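You operate a simulated robot arm through the tools that you are given. There is no shell and no other tool.

The job below is to be done with a simulated robot arm. You get a single attempt, and the scene is never put back.

## Task
Run about 280 cm of tube on line 1 at speed 6, stopping it yourself.
Fine: length dial OFF, speed set and counter zeroed before START; one start, no JOG; the switches and the air valve stay on.

It is judged by the outcome, as a careful person would: the job done as asked, and still so three seconds after it is handed in. It fails if anything else is knocked over, pushed out of place, dropped, spilled or broken.

## Robot
A 7-joint arm with a fingered hand, fixed in place. Base frame: the origin is at the foot of the arm, x ahead of it, y to its left, z up. Readings come in cm, degrees, newtons and seconds.
With the tool pointing down near the work surface it reaches from about 30 to 70 cm from the base axis. Its first joint turns from -69.0 to 172.0 degrees. Payload 3.4 kg.
The TCP is the grasp point between the finger pads, 2.5 cm short of the fingertips. In the tool frame z runs along the fingers and y along their closing line. Largest opening 8.8 cm; the body of the gripper starts 2.9 cm behind the TCP. The gripper is a hand of 5 fingers: y runs from the thumb to the fingers, the wrist lies at [-1.3, -9.7, -16.2] in the tool frame, and closing takes about 1.5 s.
Orientation is told as [roll, pitch, yaw] about the base's x, y, z axes, in that order, counted from this pose: with the fingers straight down and the wrist toward the robot, the tool's x, y and z point along [0, 1, 0], [1, 0, 0] and [0, 0, -1] of the base frame.

## Interface
- The arm moves only by the tool arm_command. Its argument "motion" is a list of rows, each a list of 6 numbers: the shift along the tool's x, y, z in cm, then the turn, a rotation vector about the tool's x, y, z in degrees. In form: [[dx, dy, dz, rx, ry, rz], ...]. A call has 1 to 20 rows; each row shifts and turns the commanded pose from where the row before left it, along the tool's axes as they then stand. "gripper" is the finger opening in cm, from 0 to 8.8, set as the call begins (left out, the last holds). Rows are played at 5 a second. More than 5 cm and 8.6 degrees between two rows, or a gripper value outside its range, and nothing of the call is played. A pose out of reach is approached as far as the arm can. The call stops where the force on the tool passes 40 N (or 10 N more than at its start, if that is more) or the arm is blocked; 0.2 s more then pass. Each finger travels about 15.3 cm/s and halts on what it meets, pressing with about 30 N; the grip force reading is that of the motor and also rises with nothing between the fingers. The clock runs only during rows and for 0.2 s after the last one: add rows that do not move to give the fingers time. The reply holds the time, the measured pose of the TCP, the force on the tool along the base axes, the opening and the grip force, in the units named above and with some noise, with the torque about the TCP (base axes, N m) and any sound that the robot's microphone picked up.
- Cameras (640 x 400 px; columns grow to the right, rows downward): "scene" is fixed at [22, 65.16, 141.51]; the picture's right is [-0.97, -0.23, 0.00], its down [-0.10, 0.42, -0.90] and it looks along [0.21, -0.88, -0.43] (base axes); focal length 331 px, centre (320, 200). "wrist" rides on the gripper at [5.9, -7.9, -10.5] in the tool frame; the picture's right is [-0.73, 0.32, -0.61], its down [-0.62, -0.68, 0.38] and it looks along [-0.29, 0.66, 0.70] (tool axes); focal length 234 px, centre (320, 200). There is no depth. A picture from a camera that has moved, and an enlarged one, comes with that camera's place and axes in the base frame and with its lens.
- snapshot(camera): a new picture of that camera. The clock stands still meanwhile.
- slide_trunk(by): slides the trunk up (or, below 0, down) by that many cm; the arm rides with it, the base frame stays. It gives what a move gives, with no picture.
- curl_fingers(index, middle, ring, little, thumb_bend, thumb_turn): sets how far each is bent, from 0 (flat) to 1 (curled in); at 0.3 the hand is open as for a grip, at 0.7 the pads meet at the TCP. One left out holds its place. A second passes; each finger stops where it meets its share of the squeeze, and holds until it gets a number again. A gripper value or a shape takes the hand back. It gives what a move gives, with no picture; readings hold the bend of each and the force on index, middle, ring, little, thumb and palm. thumb_turn goes from beside the hand (0) to across from the fingers (1), as for a grip.
- grasp_type(shape): the hand has 5 fingers and takes this shape, open, in about a second: jaw (thumb against the fingers, like two jaws); tri (thumb and two fingers); tip (a fingertip pinch); poke (one finger out to press); point (the index stretched); flat (the hand flat); cup (the hand cupped); fist (a fist). The gripper value then closes the fingers along that shape, each until it touches; the sizes above hold for jaw. It gives what a move gives, with no picture.
- zoom(camera, box): a new picture of the part [left, top, right, bottom] of that camera's present view, enlarged. The clock stands still meanwhile.
- finish_job(): hands the job in; it is judged then, once.

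Places have to be worked out from the pictures, the camera data and where the tool is seen. Open the gripper and draw the arm clear of the work before you hand the job in, unless the task says otherwise.

The tools are called after "Emit:" as a command line: name --pt "numbers of a row" for each row, then --argument value for the rest, lists and objects as JSON in quotes. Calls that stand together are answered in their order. arm_command: Moves the arm, as the interface text tells. Its arguments: {"type":"object","properties":{"motion":{"type":"array"},"gripper":{"type":"number"}},"required":["motion"]} The other tools are called the same way: slide_trunk (by) slides the trunk up or down; grasp_type (shape) gives the hand a shape; curl_fingers (index, middle, ring, little, thumb_bend, thumb_turn) moves the fingers one by one; snapshot (camera) takes a picture; zoom (camera, box) takes an enlarged picture of a part of a camera's view; finish_job () hands the job in.

At the start:

```text
clock: 0.0
position: [34.31, -42.63, 107.42]
orientation: [0.0, 0.0, 0.1]
force: [0.1, -0.1, 0.4]
moment: [-0.01, 0.01, 0.0]
finger_gap: 8.76
finger_force: 0.1
shape: jaw
bend: [0.3, 0.3, 0.3, 0.3, 0.3, 0.98]
finger forces: [0.1, 0.0, 0.0, 0.0, 0.1, 0.0]
trunk travel left (down, up): [-60.0, 34.0]
```

scene: 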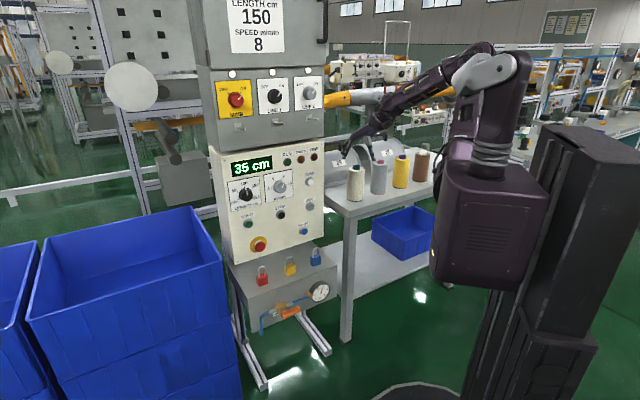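
wrist: 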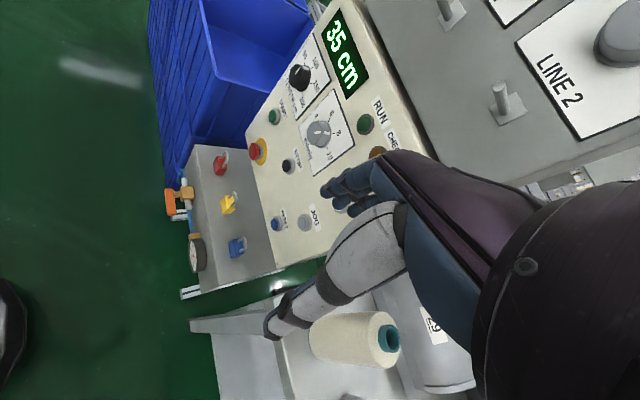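

I start by looking closely at the control panel from the fixed camera to read labels and positions.

Emit:
zoom --camera "scene" --box '[200, 140, 340, 265]'

Emit:
zoom --camera "scene" --box '[190, 0, 340, 145]'

Emit:
zoom --camera "scene" --box '[220, 245, 350, 345]'

Emit:
zoom --camera "wrist" --box '[180, 0, 420, 280]'

```text
3.20 times, centred on (270, 202) of scene
camera zoom: at [22.0, 65.16, 141.51], right [-0.97, -0.23, 0.0], down [-0.1, 0.42, -0.9], along [0.21, -0.88, -0.43], focal length 1060 px, centre (480, 192)
```

zoom: 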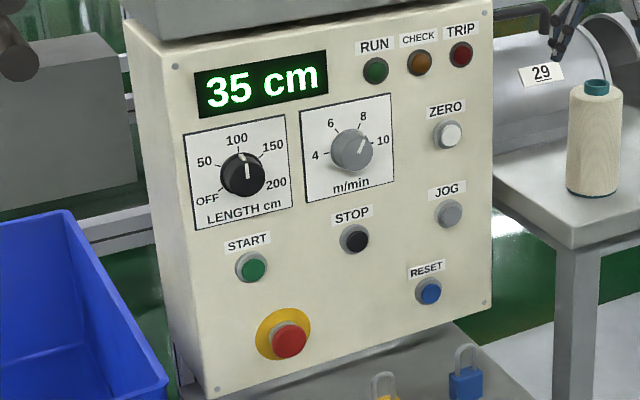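

```text
2.76 times, centred on (265, 72) of scene
camera zoom: at [22.0, 65.16, 141.51], right [-0.97, -0.23, 0.0], down [-0.1, 0.42, -0.9], along [0.21, -0.88, -0.43], focal length 914 px, centre (472, 552)
```

zoom: 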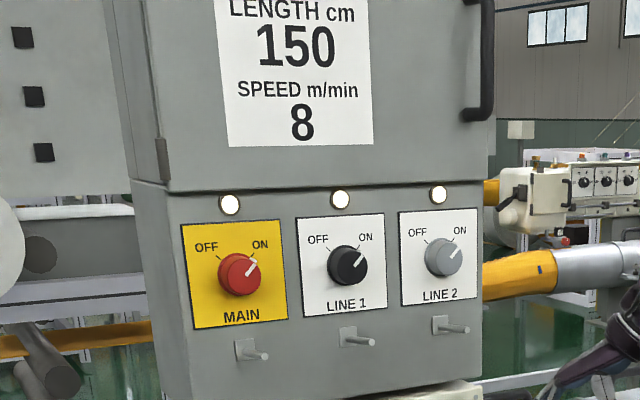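

```text
4.00 times, centred on (285, 295) of scene
camera zoom: at [22.0, 65.16, 141.51], right [-0.97, -0.23, 0.0], down [-0.1, 0.42, -0.9], along [0.21, -0.88, -0.43], focal length 1326 px, centre (460, -180)
```

zoom: 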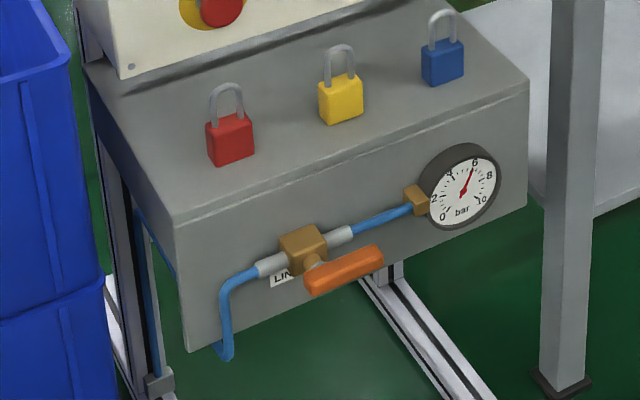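

```text
1.43 times, centred on (300, 140) of wrist
camera zoom: at [26.35, -36.81, 117.85], right [0.32, -0.73, 0.61], down [-0.68, -0.62, -0.38], along [0.66, -0.29, -0.7], focal length 334 px, centre (349, 286)
```

zoom: 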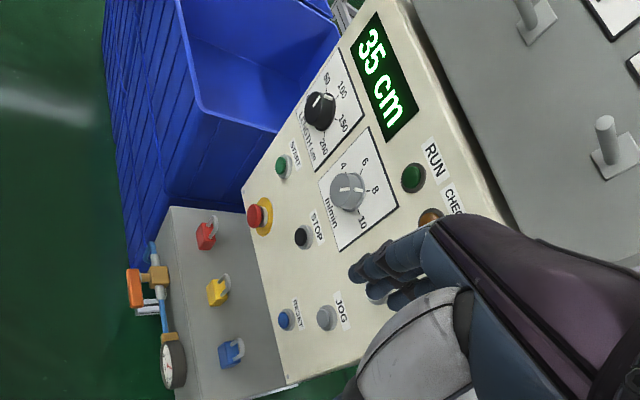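

The panel seems to face about [-0.7, 0.7, 0], with START near (72,-33,81), STOP near (63,-42,81), and both dials at z≈93. I zoom further to read the dial pointers precisely.

Emit:
zoom --camera "scene" --box '[236, 168, 292, 206]'

Emit:
zoom --camera "wrist" --box '[240, 40, 400, 180]'

Emit:
zoom --camera "scene" --box '[320, 30, 560, 180]'

```text
10.53 times, centred on (264, 187) of scene
camera zoom: at [22.0, 65.16, 141.51], right [-0.97, -0.23, 0.0], down [-0.1, 0.42, -0.9], along [0.21, -0.88, -0.43], focal length 3488 px, centre (910, 337)
```

zoom: 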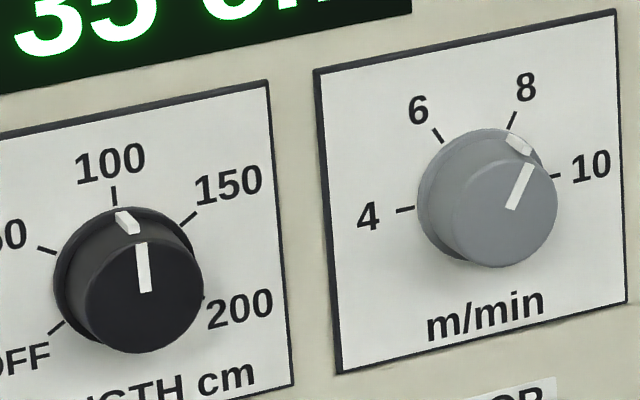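

```text
2.86 times, centred on (320, 110) of wrist
camera zoom: at [26.35, -36.81, 117.85], right [0.32, -0.73, 0.61], down [-0.68, -0.62, -0.38], along [0.66, -0.29, -0.7], focal length 669 px, centre (320, 457)
```

zoom: 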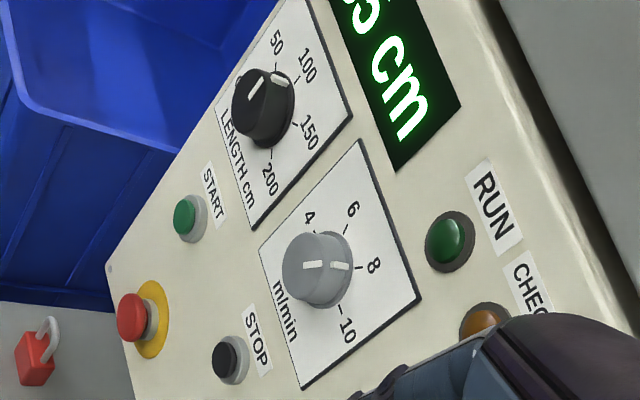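

```text
2.67 times, centred on (440, 105) of scene
camera zoom: at [22.0, 65.16, 141.51], right [-0.97, -0.23, 0.0], down [-0.1, 0.42, -0.9], along [0.21, -0.88, -0.43], focal length 884 px, centre (0, 453)
```

zoom: 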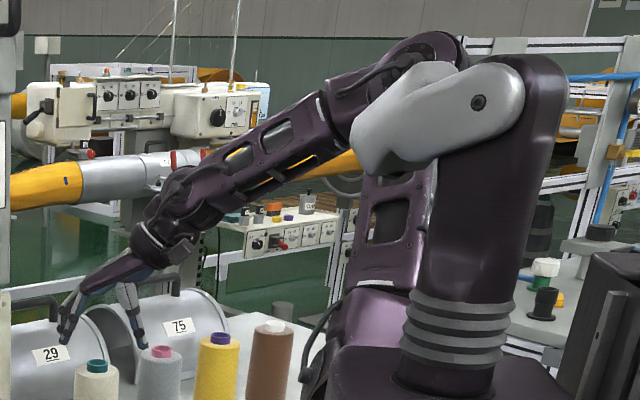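

The LENGTH dial sits at 100 and the SPEED dial at 8, with 60° per mark. OFF is therefore 120° counter-clockwise and 6 is 60° counter-clockwise. I turn the hand in place to face the panel, starting with 45° of yaw.

Emit:
arm_command --pt "0 0 0 0 0 7.5" --pt "0 0 0 0 0 7.5" --pt "0 0 0 0 0 7.5" --pt "0 0 0 0 0 7.5" --pt "0 0 0 0 0 7.5" --pt "0 0 0 0 0 7.5" --pt "0 0 0 0 0 0" --pt "0 0 0 0 0 0"

```text
clock: 1.8
position: [35.24, -55.35, 101.25]
orientation: [0.1, 0.1, -45.0]
force: [-0.5, -0.4, -0.7]
moment: [0.0, -0.01, 0.02]
finger_gap: 8.76
finger_force: 0.0
shape: jaw
bend: [0.3, 0.3, 0.3, 0.3, 0.3, 0.98]
finger forces: [0.0, 0.0, 0.1, 0.1, 0.0, 0.0]
out of reach, approached as far as the arm can: row 2, 3, 4, 5, 6
trunk travel left (down, up): [-60.0, 34.0]
```

The arm drifted to y≈-55, close to the first cone, because the turn was out of reach there. I look before moving on.

Emit:
snapshot --camera "scene"

Emit:
snapshot --camera "wrist"

```text
taken
```

scene: 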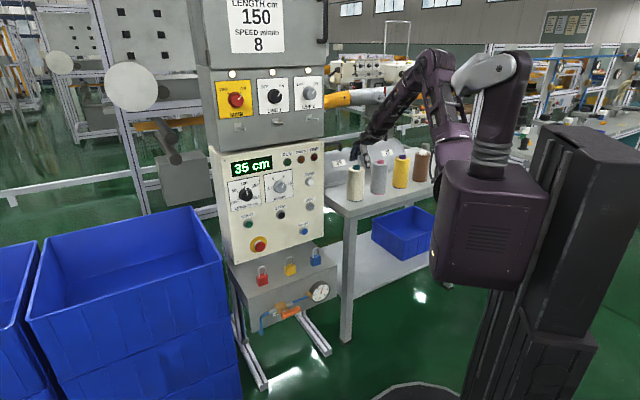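

```text
taken
camera wrist: at [33.79, -45.73, 111.67], right [-0.28, -0.74, 0.61], down [-0.92, 0.04, -0.38], along [0.26, -0.67, -0.7], focal length 234 px, centre (320, 200)
```

wrist: 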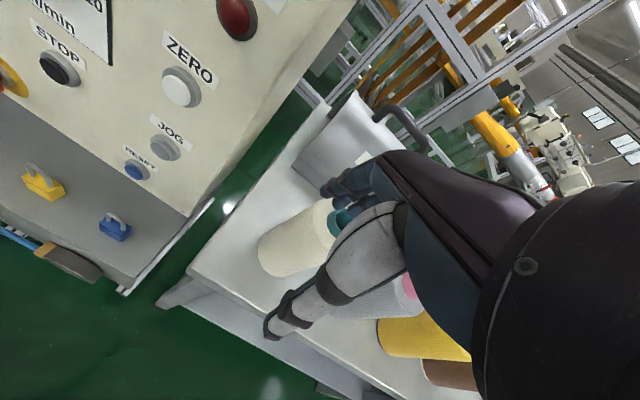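

The hand hangs just above the first cone, so I move up and then left (tool +x), away from the table and slightly back from the panel.

Emit:
arm_command --pt "0 0 -2 0 0 0" --pt "0 -1 -2 0 0 0" --pt "3 -1 0 0 0 0" --pt "3 0 0 0 0 0" --pt "3 0 0 0 0 0" --pt "3 0 0 0 0 0" --pt "3 0 0 0 0 0" --pt "3 0 0 0 0 0" --pt "0 0 0 0 0 0" --pt "0 0 0 0 0 0"

```text
clock: 4.0
position: [44.32, -54.43, 96.85]
orientation: [0.3, 0.1, -44.9]
force: [0.1, 0.0, 0.1]
moment: [0.0, -0.02, -0.01]
finger_gap: 8.78
finger_force: 0.0
shape: jaw
bend: [0.3, 0.3, 0.3, 0.3, 0.3, 0.98]
finger forces: [0.1, 0.0, 0.0, 0.0, 0.0, 0.1]
out of reach, approached as far as the arm can: row 1, 2, 3, 4, 5, 6, 7, 8
trunk travel left (down, up): [-60.0, 34.0]
```

The arm was again pulled outward toward the panel edge rather than where I meant. I check the clearance around the hand before choosing another way.

Emit:
snapshot --camera "scene"

Emit:
snapshot --camera "wrist"

Emit:
zoom --camera "scene" --box '[280, 20, 560, 210]'

```text
taken
```

scene: 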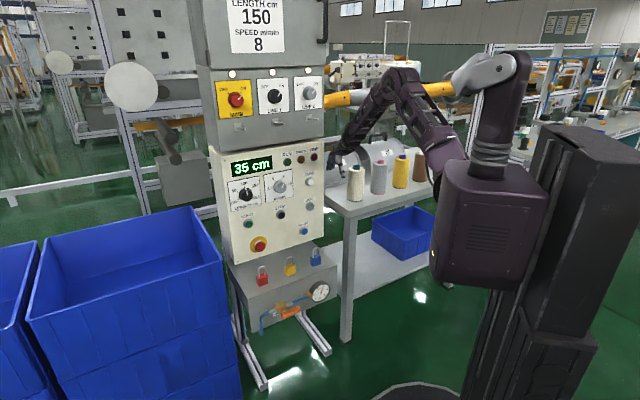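

```text
taken
camera wrist: at [42.82, -44.77, 107.35], right [-0.28, -0.74, 0.6], down [-0.92, 0.04, -0.39], along [0.26, -0.67, -0.7], focal length 234 px, centre (320, 200)
```

wrist: 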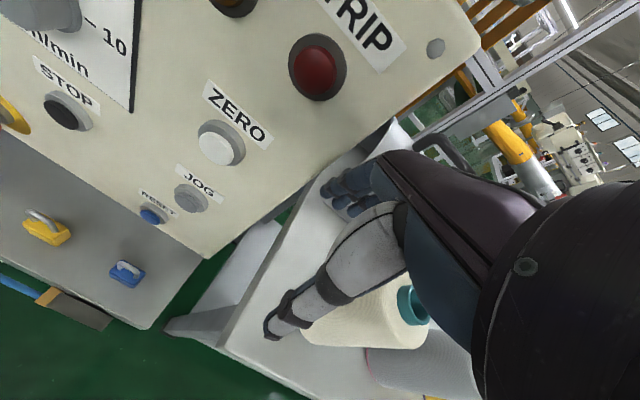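

```text
2.11 times, centred on (420, 115) of scene
camera zoom: at [22.0, 65.16, 141.51], right [-0.97, -0.23, 0.0], down [-0.1, 0.42, -0.9], along [0.21, -0.88, -0.43], focal length 698 px, centre (110, 379)
```

zoom: 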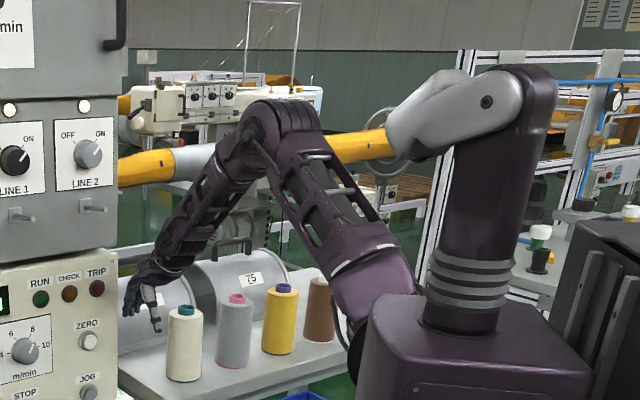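

The hand is just right of the panel edge, above and behind the cone, with nothing touched. I test a small backward move away from the panel to see how the arm responds.

Emit:
arm_command --pt "0 -1 0 0 0 0" --pt "0 -1 0 0 0 0" --pt "0 0 0 0 0 0"

```text
clock: 4.8
position: [42.72, -53.59, 96.49]
orientation: [0.4, 0.0, -44.9]
force: [-1.0, 0.2, 0.0]
moment: [-0.01, -0.02, 0.01]
finger_gap: 8.77
finger_force: 0.0
shape: jaw
bend: [0.3, 0.3, 0.3, 0.3, 0.3, 0.98]
finger forces: [0.0, 0.1, 0.0, 0.1, 0.1, 0.0]
out of reach, approached as far as the arm can: row 1, 2
trunk travel left (down, up): [-60.0, 34.0]
```

It follows the backward command roughly. I continue retreating from the panel with slow small steps.

Emit:
arm_command --pt "0 -1.5 0 0 0 0" --pt "0 -1.5 0 0 0 0" --pt "0 -1.5 0 0 0 0" --pt "0 -1.5 0 0 0 0" --pt "0 0 0 0 0 0"

```text
clock: 6.0
position: [38.32, -49.82, 96.15]
orientation: [0.1, 0.0, -45.0]
force: [0.4, 0.7, 0.3]
moment: [0.01, 0.02, 0.03]
finger_gap: 8.75
finger_force: 0.1
shape: jaw
bend: [0.3, 0.3, 0.3, 0.3, 0.3, 0.98]
finger forces: [0.1, 0.1, 0.0, 0.1, 0.0, 0.0]
out of reach, approached as far as the arm can: row 1
trunk travel left (down, up): [-60.0, 34.0]
```

Now the arm tracks properly at this lower height (z≈96). I move left along the panel front, keeping about 14 cm off it.

Emit:
arm_command --pt "0 -1.5 0 0 0 0" --pt "0 -1.5 0 0 0 0" --pt "2.5 0 0 0 0 0" --pt "2.5 0 0 0 0 0" --pt "2.5 0 0 0 0 0" --pt "2.5 0 0 0 0 0" --pt "2.5 0 0 0 0 0" --pt "2.5 0 0 0 0 0" --pt "0 0 0 0 0 0"

```text
clock: 8.0
position: [46.82, -37.15, 96.34]
orientation: [0.0, 0.0, -45.0]
force: [-0.3, -1.2, 0.4]
moment: [0.02, -0.02, -0.01]
finger_gap: 8.77
finger_force: 0.0
shape: jaw
bend: [0.3, 0.3, 0.3, 0.3, 0.3, 0.98]
finger forces: [0.0, 0.1, 0.0, 0.1, 0.0, 0.1]
trunk travel left (down, up): [-60.0, 34.0]
```

It tracks exactly now: TCP is 14–15 cm in front of the panel. Next I tilt the fingers up toward the panel in steps about tool x.

Emit:
arm_command --pt "0 0 0 -7.5 0 0" --pt "0 0 0 -7.5 0 0" --pt "0 0 0 -7.5 0 0" --pt "0 0 0 -7.5 0 0" --pt "0 0 0 -7.5 0 0" --pt "0 0 0 -7.5 0 0" --pt "0 0 0 0 0 0"

```text
clock: 9.6
position: [49.73, -41.04, 98.45]
orientation: [0.0, -44.5, -44.6]
force: [-1.0, -0.3, -0.2]
moment: [0.02, -0.03, 0.0]
finger_gap: 8.77
finger_force: 0.0
shape: jaw
bend: [0.3, 0.3, 0.3, 0.3, 0.3, 0.98]
finger forces: [0.1, 0.0, 0.0, 0.1, 0.0, 0.0]
out of reach, approached as far as the arm can: row 5, 6
trunk travel left (down, up): [-60.0, 34.0]
```

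The wrist flex limit was reached with the forearm sloping down. I lower the trunk so the forearm can come in more level, then raise the hand again.

Emit:
slide_trunk --by -20

```text
clock: 11.8
position: [49.74, -41.17, 78.43]
orientation: [0.0, -44.4, -44.8]
force: [0.0, 0.1, 0.4]
moment: [-0.02, -0.01, 0.01]
finger_gap: 8.77
finger_force: 0.1
shape: jaw
bend: [0.3, 0.3, 0.3, 0.3, 0.3, 0.98]
finger forces: [0.0, 0.0, 0.0, 0.0, 0.0, 0.0]
trunk travel left (down, up): [-40.0, 54.0]
```

Now I raise the TCP about 17 cm (tool +y, −z) and pull back a little from the panel.

Emit:
arm_command --pt "0 -1.4 -1.4 0 0 0" --pt "0 1.77 -1.77 0 0 0" --pt "0 1.77 -1.77 0 0 0" --pt "0 1.77 -1.77 0 0 0" --pt "0 1.77 -1.77 0 0 0" --pt "0 1.77 -1.77 0 0 0" --pt "0 1.77 -1.77 0 0 0" --pt "0 1.77 -1.77 0 0 0" --pt "0 0 0 0 0 0"

```text
clock: 13.8
position: [49.11, -41.24, 96.65]
orientation: [-0.1, -44.4, -44.8]
force: [1.0, 0.4, -0.5]
moment: [0.0, -0.02, 0.0]
finger_gap: 8.77
finger_force: 0.1
shape: jaw
bend: [0.3, 0.3, 0.3, 0.3, 0.3, 0.98]
finger forces: [0.0, 0.0, 0.0, 0.0, 0.0, 0.1]
out of reach, approached as far as the arm can: row 1
trunk travel left (down, up): [-40.0, 54.0]
```

Reached z≈96.6 with the lower trunk. I continue tilting the fingers toward horizontal.

Emit:
arm_command --pt "0 -1 -1 -7.5 0 0" --pt "0 -1 -1 -7.5 0 0" --pt "0 0 0 -7.5 0 0" --pt "0 0 0 -7.5 0 0" --pt "0 0 0 -7.5 0 0" --pt "0 0 0 -8 0 0" --pt "0 0 0 0 0 0"

```text
clock: 15.4
position: [47.83, -41.83, 96.39]
orientation: [-8.3, -80.4, -29.3]
force: [0.4, -1.2, 0.4]
moment: [0.01, -0.02, -0.02]
finger_gap: 8.8
finger_force: 0.1
shape: jaw
bend: [0.3, 0.3, 0.3, 0.3, 0.3, 0.98]
finger forces: [0.0, 0.1, 0.0, 0.0, 0.0, 0.0]
out of reach, approached as far as the arm can: row 2, 3, 4, 5
trunk travel left (down, up): [-40.0, 54.0]
```

Almost horizontal now. Let me see the arm and hand posture.

Emit:
snapshot --camera "scene"

Emit:
snapshot --camera "wrist"

```text
taken
```

scene: 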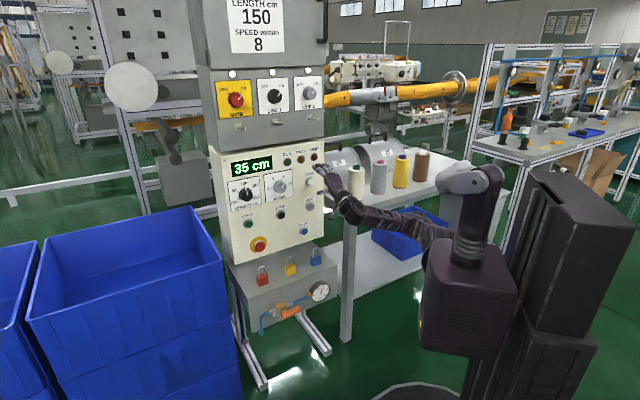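

```text
taken
camera wrist: at [41.96, -30.3, 90.2], right [-0.87, -0.24, 0.44], down [-0.18, -0.67, -0.72], along [0.46, -0.7, 0.54], focal length 234 px, centre (320, 200)
```

wrist: 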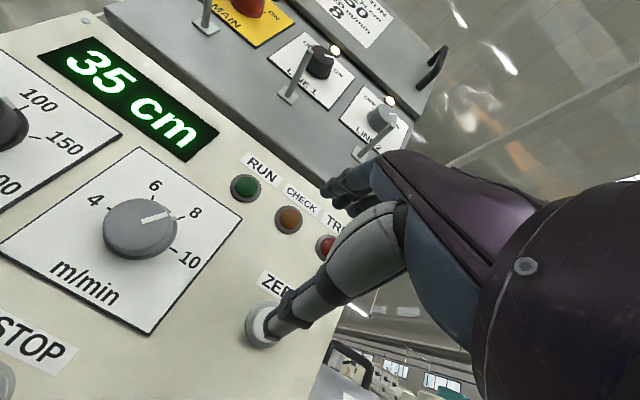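

The hand now points nearly at the panel, palm down, with the forearm level. I lower the trunk 12 cm more to gain wrist freedom.

Emit:
slide_trunk --by -12

```text
clock: 16.9
position: [47.84, -41.83, 84.46]
orientation: [-8.1, -80.3, -29.5]
force: [0.5, -0.2, 0.6]
moment: [0.0, 0.04, 0.0]
finger_gap: 8.8
finger_force: 0.0
shape: jaw
bend: [0.3, 0.3, 0.3, 0.3, 0.3, 0.98]
finger forces: [0.0, 0.0, 0.1, 0.0, 0.0, 0.0]
trunk travel left (down, up): [-28.0, 66.0]
```

Now I correct the orientation to face the panel squarely while rising.

Emit:
arm_command --pt "0 2 0 0 0 0" --pt "0 2 0 -3 -2.4 0.7" --pt "0 2 0 -3 -2.4 0.7" --pt "0 2 0 -3.3 -2.5 0.6" --pt "0 0 0 0 0 0" --pt "0 0 0 0 0 0"

```text
clock: 18.3
position: [48.59, -42.5, 92.35]
orientation: [7.2, -89.9, -52.2]
force: [-0.1, -0.3, 0.4]
moment: [0.05, 0.0, -0.02]
finger_gap: 8.78
finger_force: 0.1
shape: jaw
bend: [0.3, 0.3, 0.3, 0.3, 0.3, 0.98]
finger forces: [0.1, 0.0, 0.1, 0.1, 0.1, 0.1]
trunk travel left (down, up): [-28.0, 66.0]
```

The tool now points squarely at the panel with y straight up. I back off 2 cm and slide left to the LENGTH dial's column (u≈-28).

Emit:
arm_command --pt "0 0 -2 0 0 0" --pt "2.64 0 0 0 0 0" --pt "2.64 0 0 0 0 0" --pt "2.64 0 0 0 0 0" --pt "2.64 0 0 0 0 0" --pt "2.64 0 0 0 0 0" --pt "2.64 0 0 0 0 0" --pt "2.64 0 0 0 0 0" --pt "2.64 0 0 0 0 0" --pt "2.64 0 0 0 0 0" --pt "0 0 0 0 0 0"

```text
clock: 20.7
position: [64.06, -24.1, 92.24]
orientation: [1.6, -89.8, -46.4]
force: [0.6, 0.9, 0.6]
moment: [0.01, 0.02, 0.05]
finger_gap: 8.75
finger_force: 0.0
shape: jaw
bend: [0.3, 0.3, 0.3, 0.3, 0.3, 0.98]
finger forces: [0.0, 0.1, 0.0, 0.0, 0.0, 0.1]
trunk travel left (down, up): [-28.0, 66.0]
```

Tracking is good. I look from both cameras to refine the dial's position relative to the hand.

Emit:
snapshot --camera "wrist"

Emit:
snapshot --camera "scene"

Emit:
zoom --camera "scene" --box '[200, 140, 340, 265]'

```text
taken
camera wrist: at [60.68, -12.49, 84.42], right [-0.94, -0.09, 0.32], down [-0.17, -0.71, -0.68], along [0.29, -0.7, 0.66], focal length 234 px, centre (320, 200)
```

wrist: 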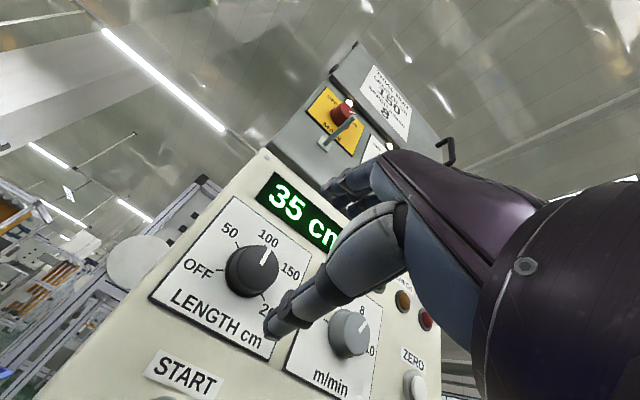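

```text
taken
```

scene: 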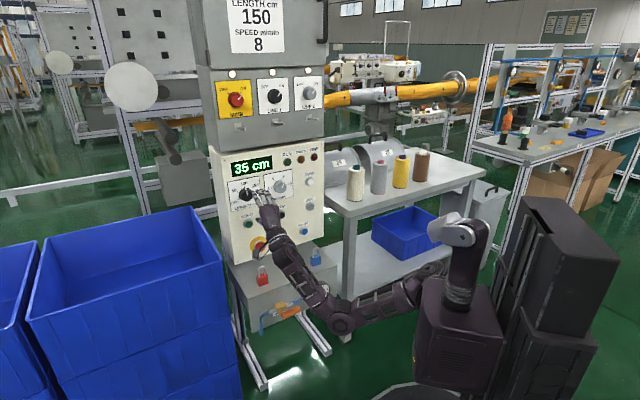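

```text
3.20 times, centred on (270, 202) of scene
camera zoom: at [22.0, 65.16, 141.51], right [-0.97, -0.23, 0.0], down [-0.1, 0.42, -0.9], along [0.21, -0.88, -0.43], focal length 1060 px, centre (480, 192)
```

zoom: 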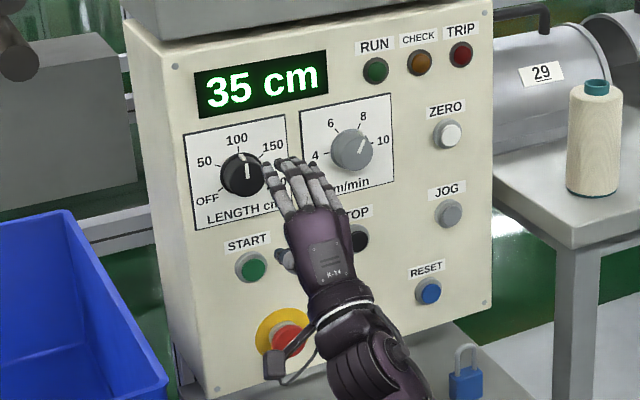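

The TCP lies on the dial axis to within about half a centimetre. Before gripping I test in free space how far the hand can roll counter-clockwise (negative about tool z).

Emit:
arm_command --pt "0 0 -1 0 0 -8" --pt "0 0 -1 0 0 -8" --pt "0 0 0 0 0 -8" --pt "0 0 0 0 0 -8" --pt "0 0 0 0 0 -8" --pt "0 0 0 0 0 -8" --pt "0 0 0 0 0 -8" --pt "0 0 0 0 0 -8" --pt "0 0 0 0 0 0"

```text
clock: 22.7
position: [62.58, -22.75, 92.3]
orientation: [-89.8, -25.9, 45.1]
force: [-0.2, 0.5, -0.9]
moment: [-0.01, -0.02, -0.01]
finger_gap: 8.77
finger_force: 0.1
shape: jaw
bend: [0.3, 0.3, 0.3, 0.3, 0.3, 0.98]
finger forces: [0.0, 0.0, 0.1, 0.0, 0.0, 0.1]
trunk travel left (down, up): [-28.0, 66.0]
```

-64° works without complaint; I continue to -120°.

Emit:
arm_command --pt "0 0 0 0 0 -8" --pt "0 0 0 0 0 -8" --pt "0 0 0 0 0 -8" --pt "0 0 0 0 0 -8" --pt "0 0 0 0 0 -8" --pt "0 0 0 0 0 -8" --pt "0 0 0 0 0 -8" --pt "0 0 0 0 0 0"

```text
clock: 24.5
position: [62.66, -22.87, 92.25]
orientation: [-89.7, 30.1, 45.3]
force: [0.2, -0.8, 0.6]
moment: [-0.01, -0.03, 0.0]
finger_gap: 8.79
finger_force: 0.1
shape: jaw
bend: [0.3, 0.3, 0.3, 0.3, 0.3, 0.98]
finger forces: [0.1, 0.0, 0.1, 0.0, 0.1, 0.0]
trunk travel left (down, up): [-28.0, 66.0]
```

The full -120° roll is reachable, so one grip suffices. I take a wrist picture from here for a second view on the dial.

Emit:
snapshot --camera "wrist"

Emit:
zoom --camera "scene" --box '[200, 140, 340, 265]'

```text
taken
camera wrist: at [48.22, -22.34, 91.21], right [0.02, 0.88, 0.47], down [0.08, -0.47, 0.88], along [1.0, 0.01, -0.08], focal length 234 px, centre (320, 200)
```

wrist: 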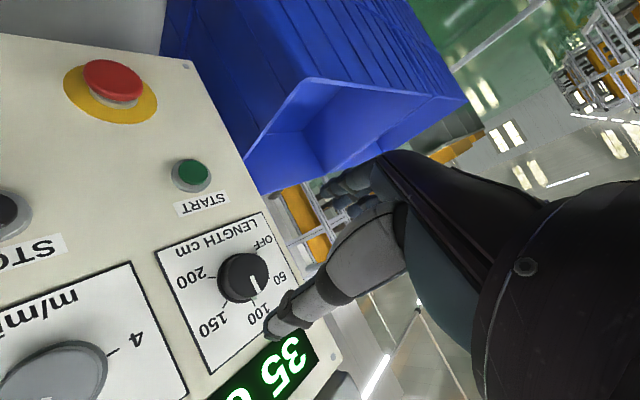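

```text
3.20 times, centred on (270, 202) of scene
camera zoom: at [22.0, 65.16, 141.51], right [-0.97, -0.23, 0.0], down [-0.1, 0.42, -0.9], along [0.21, -0.88, -0.43], focal length 1060 px, centre (480, 192)
```

zoom: 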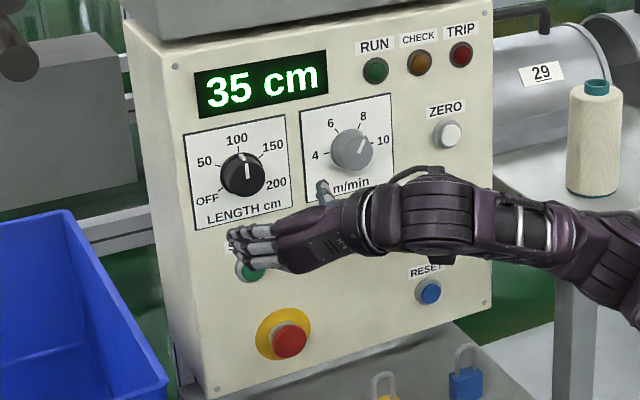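

This view shows the dial clearly; I zoom for exact centres.

Emit:
zoom --camera "wrist" --box '[140, 200, 320, 370]'

Emit:
zoom --camera "wrist" --box '[0, 130, 240, 290]'

```text
2.35 times, centred on (230, 285) of wrist
camera zoom: at [48.22, -22.34, 91.21], right [0.02, 0.88, 0.47], down [0.08, -0.47, 0.88], along [1.0, 0.01, -0.08], focal length 551 px, centre (532, 0)
```

zoom: 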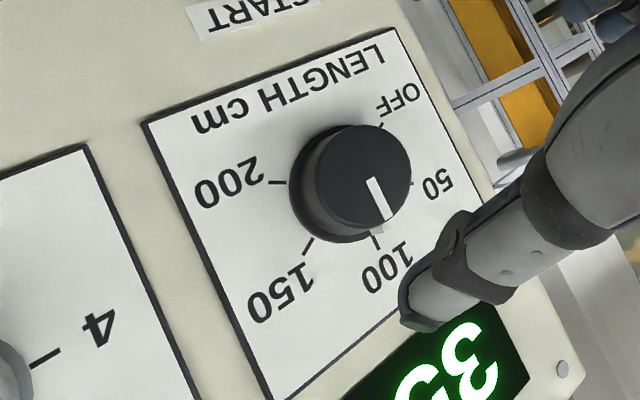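

```text
2.50 times, centred on (120, 210) of wrist
camera zoom: at [48.22, -22.34, 91.21], right [0.02, 0.88, 0.47], down [0.08, -0.47, 0.88], along [1.0, 0.01, -0.08], focal length 585 px, centre (820, 175)
```

zoom: 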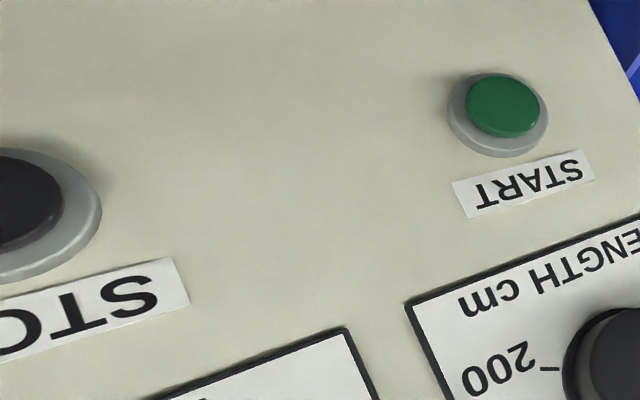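

Estimates: knob face centre at n≈-72.6, u≈-27.8, z≈92.6, panel surface n≈-74.3, knob about 4.1 cm across. I roll back to 0° and then look at the hand's finger layout.

Emit:
arm_command --pt "0 0 0 0 0 8" --pt "0 0 0 0 0 8" --pt "0 0 0 0 0 8" --pt "0 0 0 0 0 8" --pt "0 0 0 0 0 8" --pt "0 0 0 0 0 8" --pt "0 0 0 0 0 8" --pt "0 0 0 0 0 8" --pt "0 0 0 0 0 8" --pt "0 0 0 0 0 8" --pt "0 0 0 0 0 8" --pt "0 0 0 0 0 8" --pt "0 0 0 0 0 8" --pt "0 0 0 0 0 8" --pt "0 0 0 0 0 8" --pt "0 0 0 0 0 0" --gripper 6.2

```text
clock: 27.9
position: [62.5, -22.8, 92.21]
orientation: [26.7, -89.7, -71.6]
force: [0.1, 0.5, 0.2]
moment: [0.0, -0.02, -0.01]
finger_gap: 6.22
finger_force: 0.1
shape: jaw
bend: [0.27, 0.37, 0.34, 0.35, 0.57, 0.99]
finger forces: [0.0, 0.1, 0.1, 0.0, 0.1, 0.1]
trunk travel left (down, up): [-28.0, 66.0]
```

Emit:
zoom --camera "scene" --box '[230, 160, 300, 210]'

Emit:
zoom --camera "wrist" --box '[200, 130, 440, 360]'

```text
8.00 times, centred on (265, 185) of scene
camera zoom: at [22.0, 65.16, 141.51], right [-0.97, -0.23, 0.0], down [-0.1, 0.42, -0.9], along [0.21, -0.88, -0.43], focal length 2651 px, centre (760, 320)
```

zoom: 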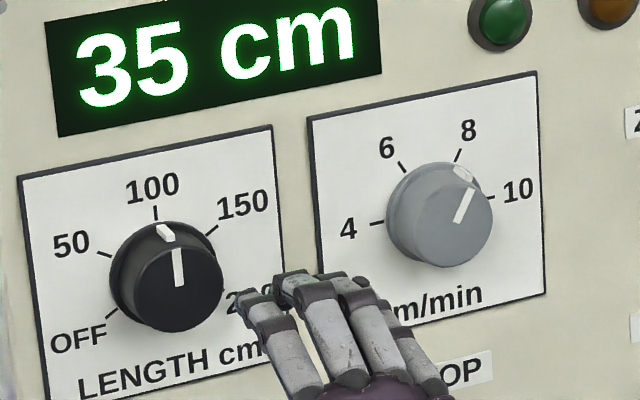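

```text
1.74 times, centred on (320, 245) of wrist
camera zoom: at [59.22, -11.19, 84.43], right [-0.94, -0.09, 0.32], down [-0.17, -0.71, -0.68], along [0.29, -0.7, 0.65], focal length 407 px, centre (320, 122)
```

zoom: 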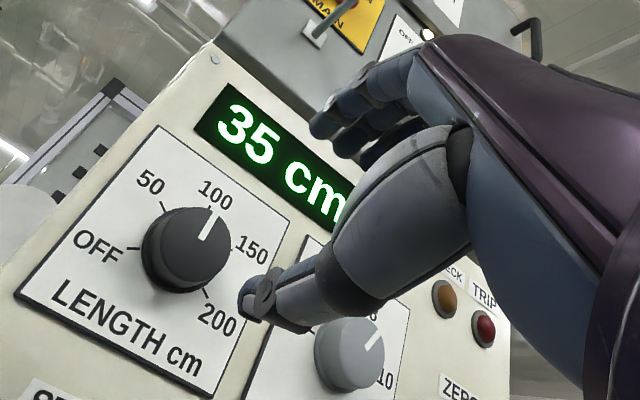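

Thumb and index oppose each other on the TCP line, with the other fingers to the right. I advance 8 cm toward the knob with small alignment corrections and 6.2 cm opening.

Emit:
arm_command --pt "-0.27 0.4 1 0 0 0" --pt "0 0 2 0 0 0" --pt "0 0 2 0 0 0" --pt "0 0 1.5 0 0 0" --pt "0 0 1.5 0 0 0" --pt "0 0 0 0 0 0" --pt "0 0 0 0 0 0"

Emit:
zoom --camera "scene" --box '[230, 160, 300, 210]'

Emit:
zoom --camera "wrist" --box '[200, 130, 440, 360]'

```text
clock: 29.5
position: [68.12, -28.58, 92.82]
orientation: [0.8, -89.8, -45.6]
force: [-1.0, 0.2, -1.1]
moment: [0.0, 0.02, -0.02]
finger_gap: 6.2
finger_force: 0.1
shape: jaw
bend: [0.27, 0.37, 0.34, 0.35, 0.57, 0.99]
finger forces: [0.0, 0.0, 0.0, 0.0, 0.0, 0.0]
trunk travel left (down, up): [-28.0, 66.0]
```

```text
8.00 times, centred on (265, 185) of scene
camera zoom: at [22.0, 65.16, 141.51], right [-0.97, -0.23, 0.0], down [-0.1, 0.42, -0.9], along [0.21, -0.88, -0.43], focal length 2651 px, centre (760, 320)
```

zoom: 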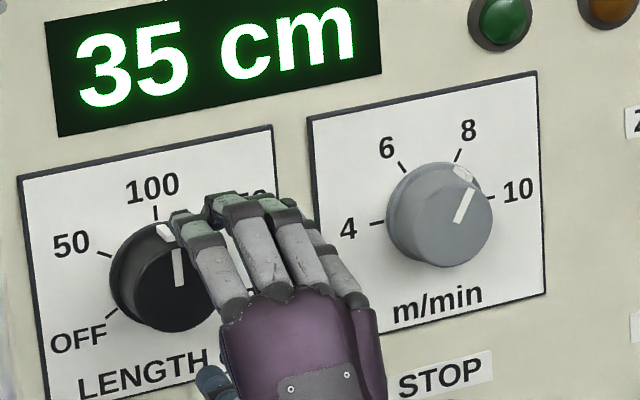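

```text
1.74 times, centred on (320, 245) of wrist
camera zoom: at [64.73, -17.04, 84.89], right [-0.94, -0.09, 0.32], down [-0.17, -0.71, -0.68], along [0.29, -0.7, 0.66], focal length 407 px, centre (320, 122)
```

zoom: 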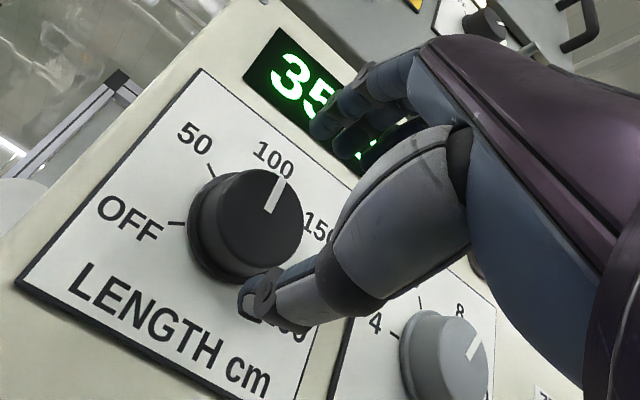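

Alignment looks good (TCP u≈-28.0, z≈92.8, knob face about 4.5 cm ahead). I advance 3 cm in small steps so the finger pads straddle the knob.

Emit:
arm_command --pt "0 -0.1 0.75 0 0 0" --pt "0 0 0.75 0 0 0" --pt "0 0 0.75 0 0 0" --pt "0 0 0.75 0 0 0" --pt "0 0 0 0 0 0"

Emit:
zoom --camera "scene" --box '[230, 160, 300, 210]'

Emit:
zoom --camera "wrist" --box '[200, 130, 440, 360]'

```text
clock: 30.7
position: [70.3, -30.85, 92.55]
orientation: [-0.6, -89.8, -44.2]
force: [0.0, 0.2, 0.7]
moment: [-0.03, 0.0, -0.01]
finger_gap: 6.21
finger_force: 0.1
shape: jaw
bend: [0.27, 0.37, 0.34, 0.35, 0.57, 0.99]
finger forces: [0.1, 0.0, 0.0, 0.0, 0.1, 0.0]
trunk travel left (down, up): [-28.0, 66.0]
```

```text
8.00 times, centred on (265, 185) of scene
camera zoom: at [22.0, 65.16, 141.51], right [-0.97, -0.23, 0.0], down [-0.1, 0.42, -0.9], along [0.21, -0.88, -0.43], focal length 2651 px, centre (760, 320)
```

zoom: 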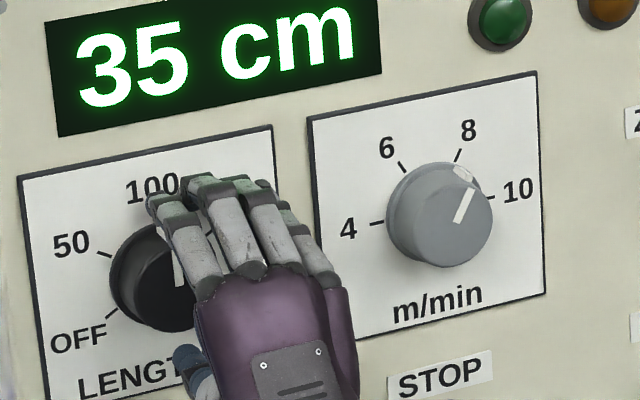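

```text
1.74 times, centred on (320, 245) of wrist
camera zoom: at [66.82, -19.16, 84.69], right [-0.94, -0.09, 0.32], down [-0.17, -0.71, -0.68], along [0.29, -0.7, 0.65], focal length 407 px, centre (320, 122)
```

zoom: 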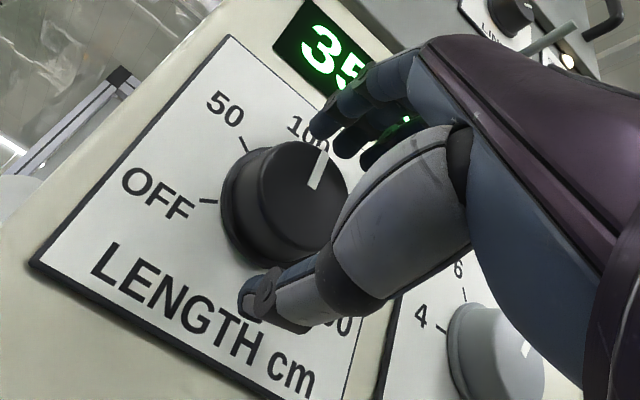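

Fingers straddle the knob with no contact yet. I close onto the knob and give it time.

Emit:
arm_command --pt "0 0 0 0 0 0" --pt "0 0 0 0 0 0" --pt "0 0 0 0 0 0" --pt "0 0 0 0 0 0" --pt "0 0 0 0 0 0" --pt "0 0 0 0 0 0" --gripper 3.2

Emit:
zoom --camera "wrist" --box '[200, 130, 440, 360]'

Emit:
zoom --camera "scene" --box '[230, 160, 300, 210]'

```text
clock: 32.1
position: [70.27, -30.72, 92.47]
orientation: [-1.4, -89.8, -43.4]
force: [-3.1, 0.6, -6.0]
moment: [0.06, 0.04, -0.04]
finger_gap: 3.39
finger_force: 30.2
shape: jaw
bend: [0.74, 0.51, 0.54, 0.51, 0.73, 1.0]
finger forces: [14.5, 7.8, 0.0, 0.0, 28.2, 0.0]
trunk travel left (down, up): [-28.0, 66.0]
```

```text
1.74 times, centred on (320, 245) of wrist
camera zoom: at [66.84, -19.17, 84.63], right [-0.94, -0.09, 0.33], down [-0.17, -0.71, -0.68], along [0.29, -0.7, 0.65], focal length 407 px, centre (320, 122)
```

zoom: 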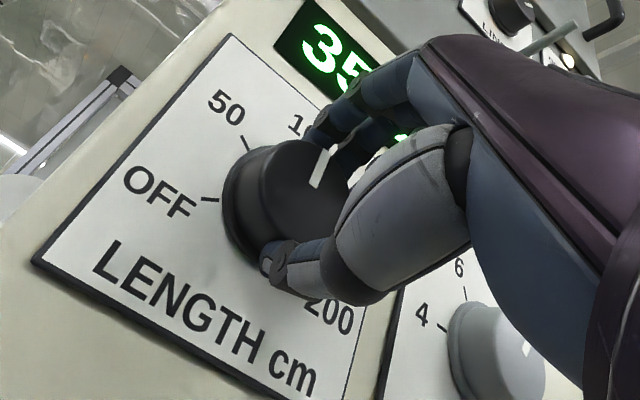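

```text
8.00 times, centred on (265, 185) of scene
camera zoom: at [22.0, 65.16, 141.51], right [-0.97, -0.23, 0.0], down [-0.1, 0.42, -0.9], along [0.21, -0.88, -0.43], focal length 2651 px, centre (760, 320)
```

zoom: 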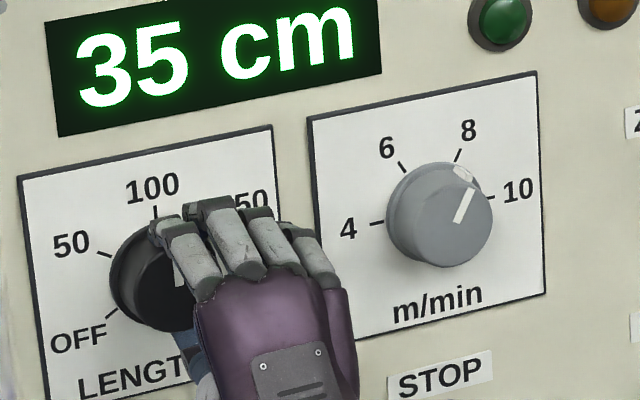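

The knob is gripped (index 14.5 N, middle 7.8 N, thumb 28 N). I start turning counter-clockwise with a modest 24° first.

Emit:
arm_command --pt "0 0 0 0 0 -6" --pt "0 0 0 0 0 -6" --pt "0 0 0 0 0 -6" --pt "0 0 0 0 0 -6" --pt "0 0 0 0 0 0"

Emit:
zoom --camera "wrist" --box '[200, 130, 440, 360]'

Emit:
zoom --camera "scene" --box '[230, 160, 300, 210]'

```text
clock: 33.3
position: [70.21, -30.73, 92.6]
orientation: [-89.6, -66.0, 44.8]
force: [-0.7, -0.6, -2.5]
moment: [0.02, 0.0, -0.04]
finger_gap: 3.42
finger_force: 29.9
shape: jaw
bend: [0.74, 0.51, 0.54, 0.51, 0.73, 1.0]
finger forces: [15.8, 8.1, 0.1, 0.0, 26.4, 0.0]
trunk travel left (down, up): [-28.0, 66.0]
```

```text
1.74 times, centred on (320, 245) of wrist
camera zoom: at [64.17, -21.83, 83.02], right [-0.8, 0.05, 0.59], down [-0.33, -0.87, -0.37], along [0.5, -0.49, 0.72], focal length 407 px, centre (320, 122)
```

zoom: 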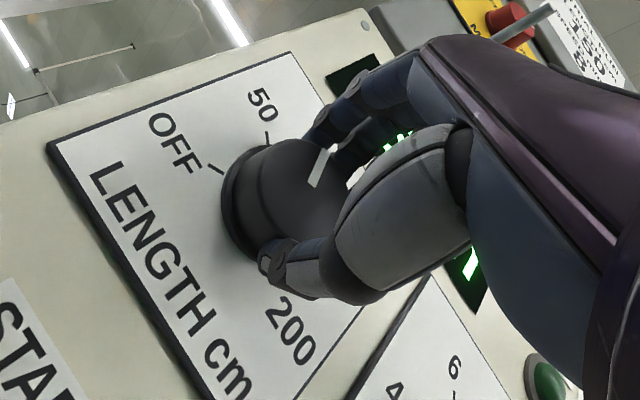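

```text
8.00 times, centred on (265, 185) of scene
camera zoom: at [22.0, 65.16, 141.51], right [-0.97, -0.23, 0.0], down [-0.1, 0.42, -0.9], along [0.21, -0.88, -0.43], focal length 2651 px, centre (760, 320)
```

zoom: 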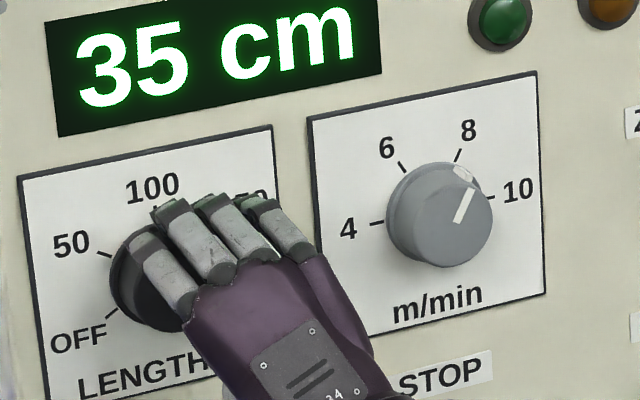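

The knob turns with the hand, forces are low. I continue the remaining 96° toward OFF.

Emit:
arm_command --pt "0 0 0 0 0 -6" --pt "0 0 0 0 0 -6" --pt "0 0 0 0 0 -6" --pt "0 0 0 0 0 -6" --pt "0 0 0 0 0 -6" --pt "0 0 0 0 0 -6" --pt "0 0 0 0 0 -6" --pt "0 0 0 0 0 -6" --pt "0 0 0 0 0 -6" --pt "0 0 0 0 0 -6" --pt "0 0 0 0 0 -6" --pt "0 0 0 0 0 -6" --pt "0 0 0 0 0 -6" --pt "0 0 0 0 0 -6" --pt "0 0 0 0 0 -6" --pt "0 0 0 0 0 -6" --pt "0 0 0 0 0 0"

Emit:
zoom --camera "wrist" --box '[200, 130, 440, 360]'

Emit:
zoom --camera "scene" --box '[230, 160, 300, 210]'

```text
clock: 36.9
position: [70.22, -30.53, 92.6]
orientation: [-90.0, 30.0, 45.3]
force: [9.8, -1.2, 10.6]
moment: [0.06, -0.28, 0.19]
finger_gap: 3.37
finger_force: 29.8
shape: jaw
bend: [0.74, 0.5, 0.54, 0.51, 0.73, 1.0]
finger forces: [16.6, 11.1, 0.1, 0.0, 25.6, 0.1]
trunk travel left (down, up): [-28.0, 66.0]
```

```text
1.74 times, centred on (320, 245) of wrist
camera zoom: at [55.83, -30.16, 91.55], right [0.02, 0.88, 0.47], down [0.08, -0.47, 0.88], along [1.0, 0.02, -0.08], focal length 407 px, centre (320, 122)
```

zoom: 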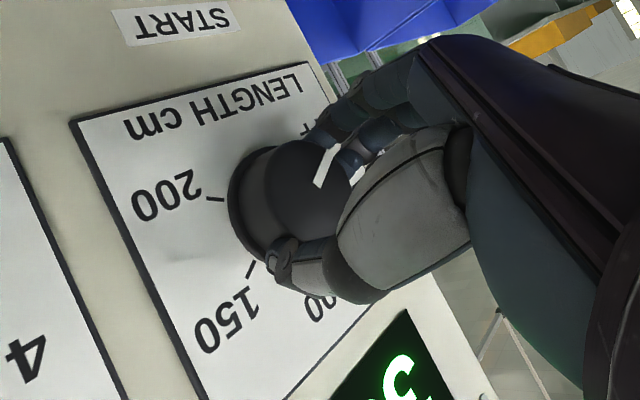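

```text
8.00 times, centred on (265, 185) of scene
camera zoom: at [22.0, 65.16, 141.51], right [-0.97, -0.23, 0.0], down [-0.1, 0.42, -0.9], along [0.21, -0.88, -0.43], focal length 2651 px, centre (760, 320)
```

zoom: 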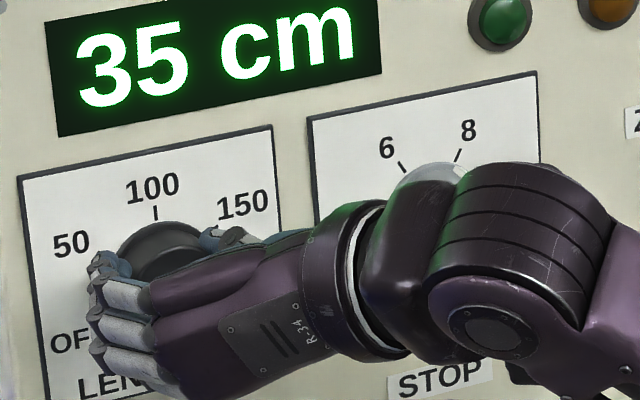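

The pointer stayed fixed relative to the hand through the whole turn, so it should be at OFF. I open the fingers and back away straight.

Emit:
arm_command --pt "0 0 0 0 0 0" --pt "0 0 0 0 0 0" --pt "0 0 0 0 0 0" --pt "0 0 0 0 0 0" --pt "0 0 0 0 0 0" --pt "0 0 -1.5 0 0 0" --pt "0 0 -1.5 0 0 0" --pt "0 0 -2 0 0 0" --pt "0 0 -2 0 0 0" --pt "0 0 -2 0 0 0" --pt "0 0 0 0 0 0" --gripper 6.2

Emit:
zoom --camera "scene" --box '[220, 160, 300, 215]'

Emit:
zoom --camera "wrist" --box '[140, 170, 380, 370]'

```text
clock: 39.3
position: [63.62, -24.46, 92.51]
orientation: [-89.9, 29.9, 45.4]
force: [-0.1, 0.6, -0.6]
moment: [0.0, 0.0, 0.0]
finger_gap: 6.15
finger_force: 0.1
shape: jaw
bend: [0.27, 0.37, 0.34, 0.35, 0.58, 0.99]
finger forces: [0.0, 0.0, 0.1, 0.0, 0.0, 0.0]
trunk travel left (down, up): [-28.0, 66.0]
```

```text
7.27 times, centred on (260, 188) of scene
camera zoom: at [22.0, 65.16, 141.51], right [-0.97, -0.23, 0.0], down [-0.1, 0.42, -0.9], along [0.21, -0.88, -0.43], focal length 2410 px, centre (756, 291)
```

zoom: 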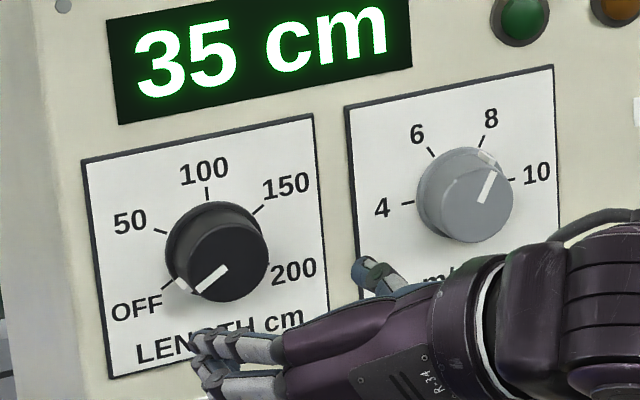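

```text
2.00 times, centred on (260, 270) of wrist
camera zoom: at [49.32, -24.04, 91.42], right [0.02, 0.88, 0.47], down [0.08, -0.47, 0.88], along [1.0, 0.02, -0.08], focal length 468 px, centre (440, 60)
```

zoom: 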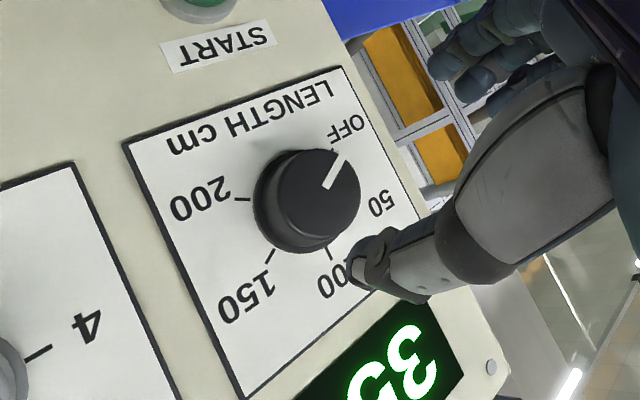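

LENGTH is at OFF. I roll the hand back upright before moving to the SPEED dial.

Emit:
arm_command --pt "0 0 -1.5 0 0 8" --pt "0 0 0 0 0 8" --pt "0 0 0 0 0 8" --pt "0 0 0 0 0 8" --pt "0 0 0 0 0 8" --pt "0 0 0 0 0 8" --pt "0 0 0 0 0 8" --pt "0 0 0 0 0 8" --pt "0 0 0 0 0 8" --pt "0 0 0 0 0 8" --pt "0 0 0 0 0 8" --pt "0 0 0 0 0 8" --pt "0 0 0 0 0 8" --pt "0 0 0 0 0 8" --pt "0 0 0 0 0 8" --pt "0 0 0 0 0 0"

Emit:
arm_command --pt "-2.2 0 0 0 0 0" --pt "-2.2 0 0 0 0 0" --pt "-2.2 0 0 0 0 0" --pt "-2.2 0 0 0 0 0" --pt "-2.2 0 0 0 0 0" --pt "-2.2 0 0 0 0 0" --pt "0 0 0 0 0 0" --pt "0 0 0 0 0 0"

```text
clock: 42.7
position: [62.77, -23.22, 92.63]
orientation: [15.4, -89.8, -60.2]
force: [-0.7, -0.2, -0.2]
moment: [0.02, -0.03, 0.0]
finger_gap: 6.15
finger_force: 0.1
shape: jaw
bend: [0.27, 0.37, 0.34, 0.35, 0.58, 0.99]
finger forces: [0.1, 0.0, 0.1, 0.1, 0.0, 0.0]
trunk travel left (down, up): [-28.0, 66.0]
```

```text
clock: 44.5
position: [53.45, -32.72, 92.6]
orientation: [-3.1, -89.8, -41.6]
force: [0.6, 0.0, 0.4]
moment: [0.0, 0.01, 0.03]
finger_gap: 6.17
finger_force: 0.0
shape: jaw
bend: [0.27, 0.37, 0.34, 0.35, 0.58, 0.99]
finger forces: [0.1, 0.0, 0.1, 0.0, 0.1, 0.0]
trunk travel left (down, up): [-28.0, 66.0]
```

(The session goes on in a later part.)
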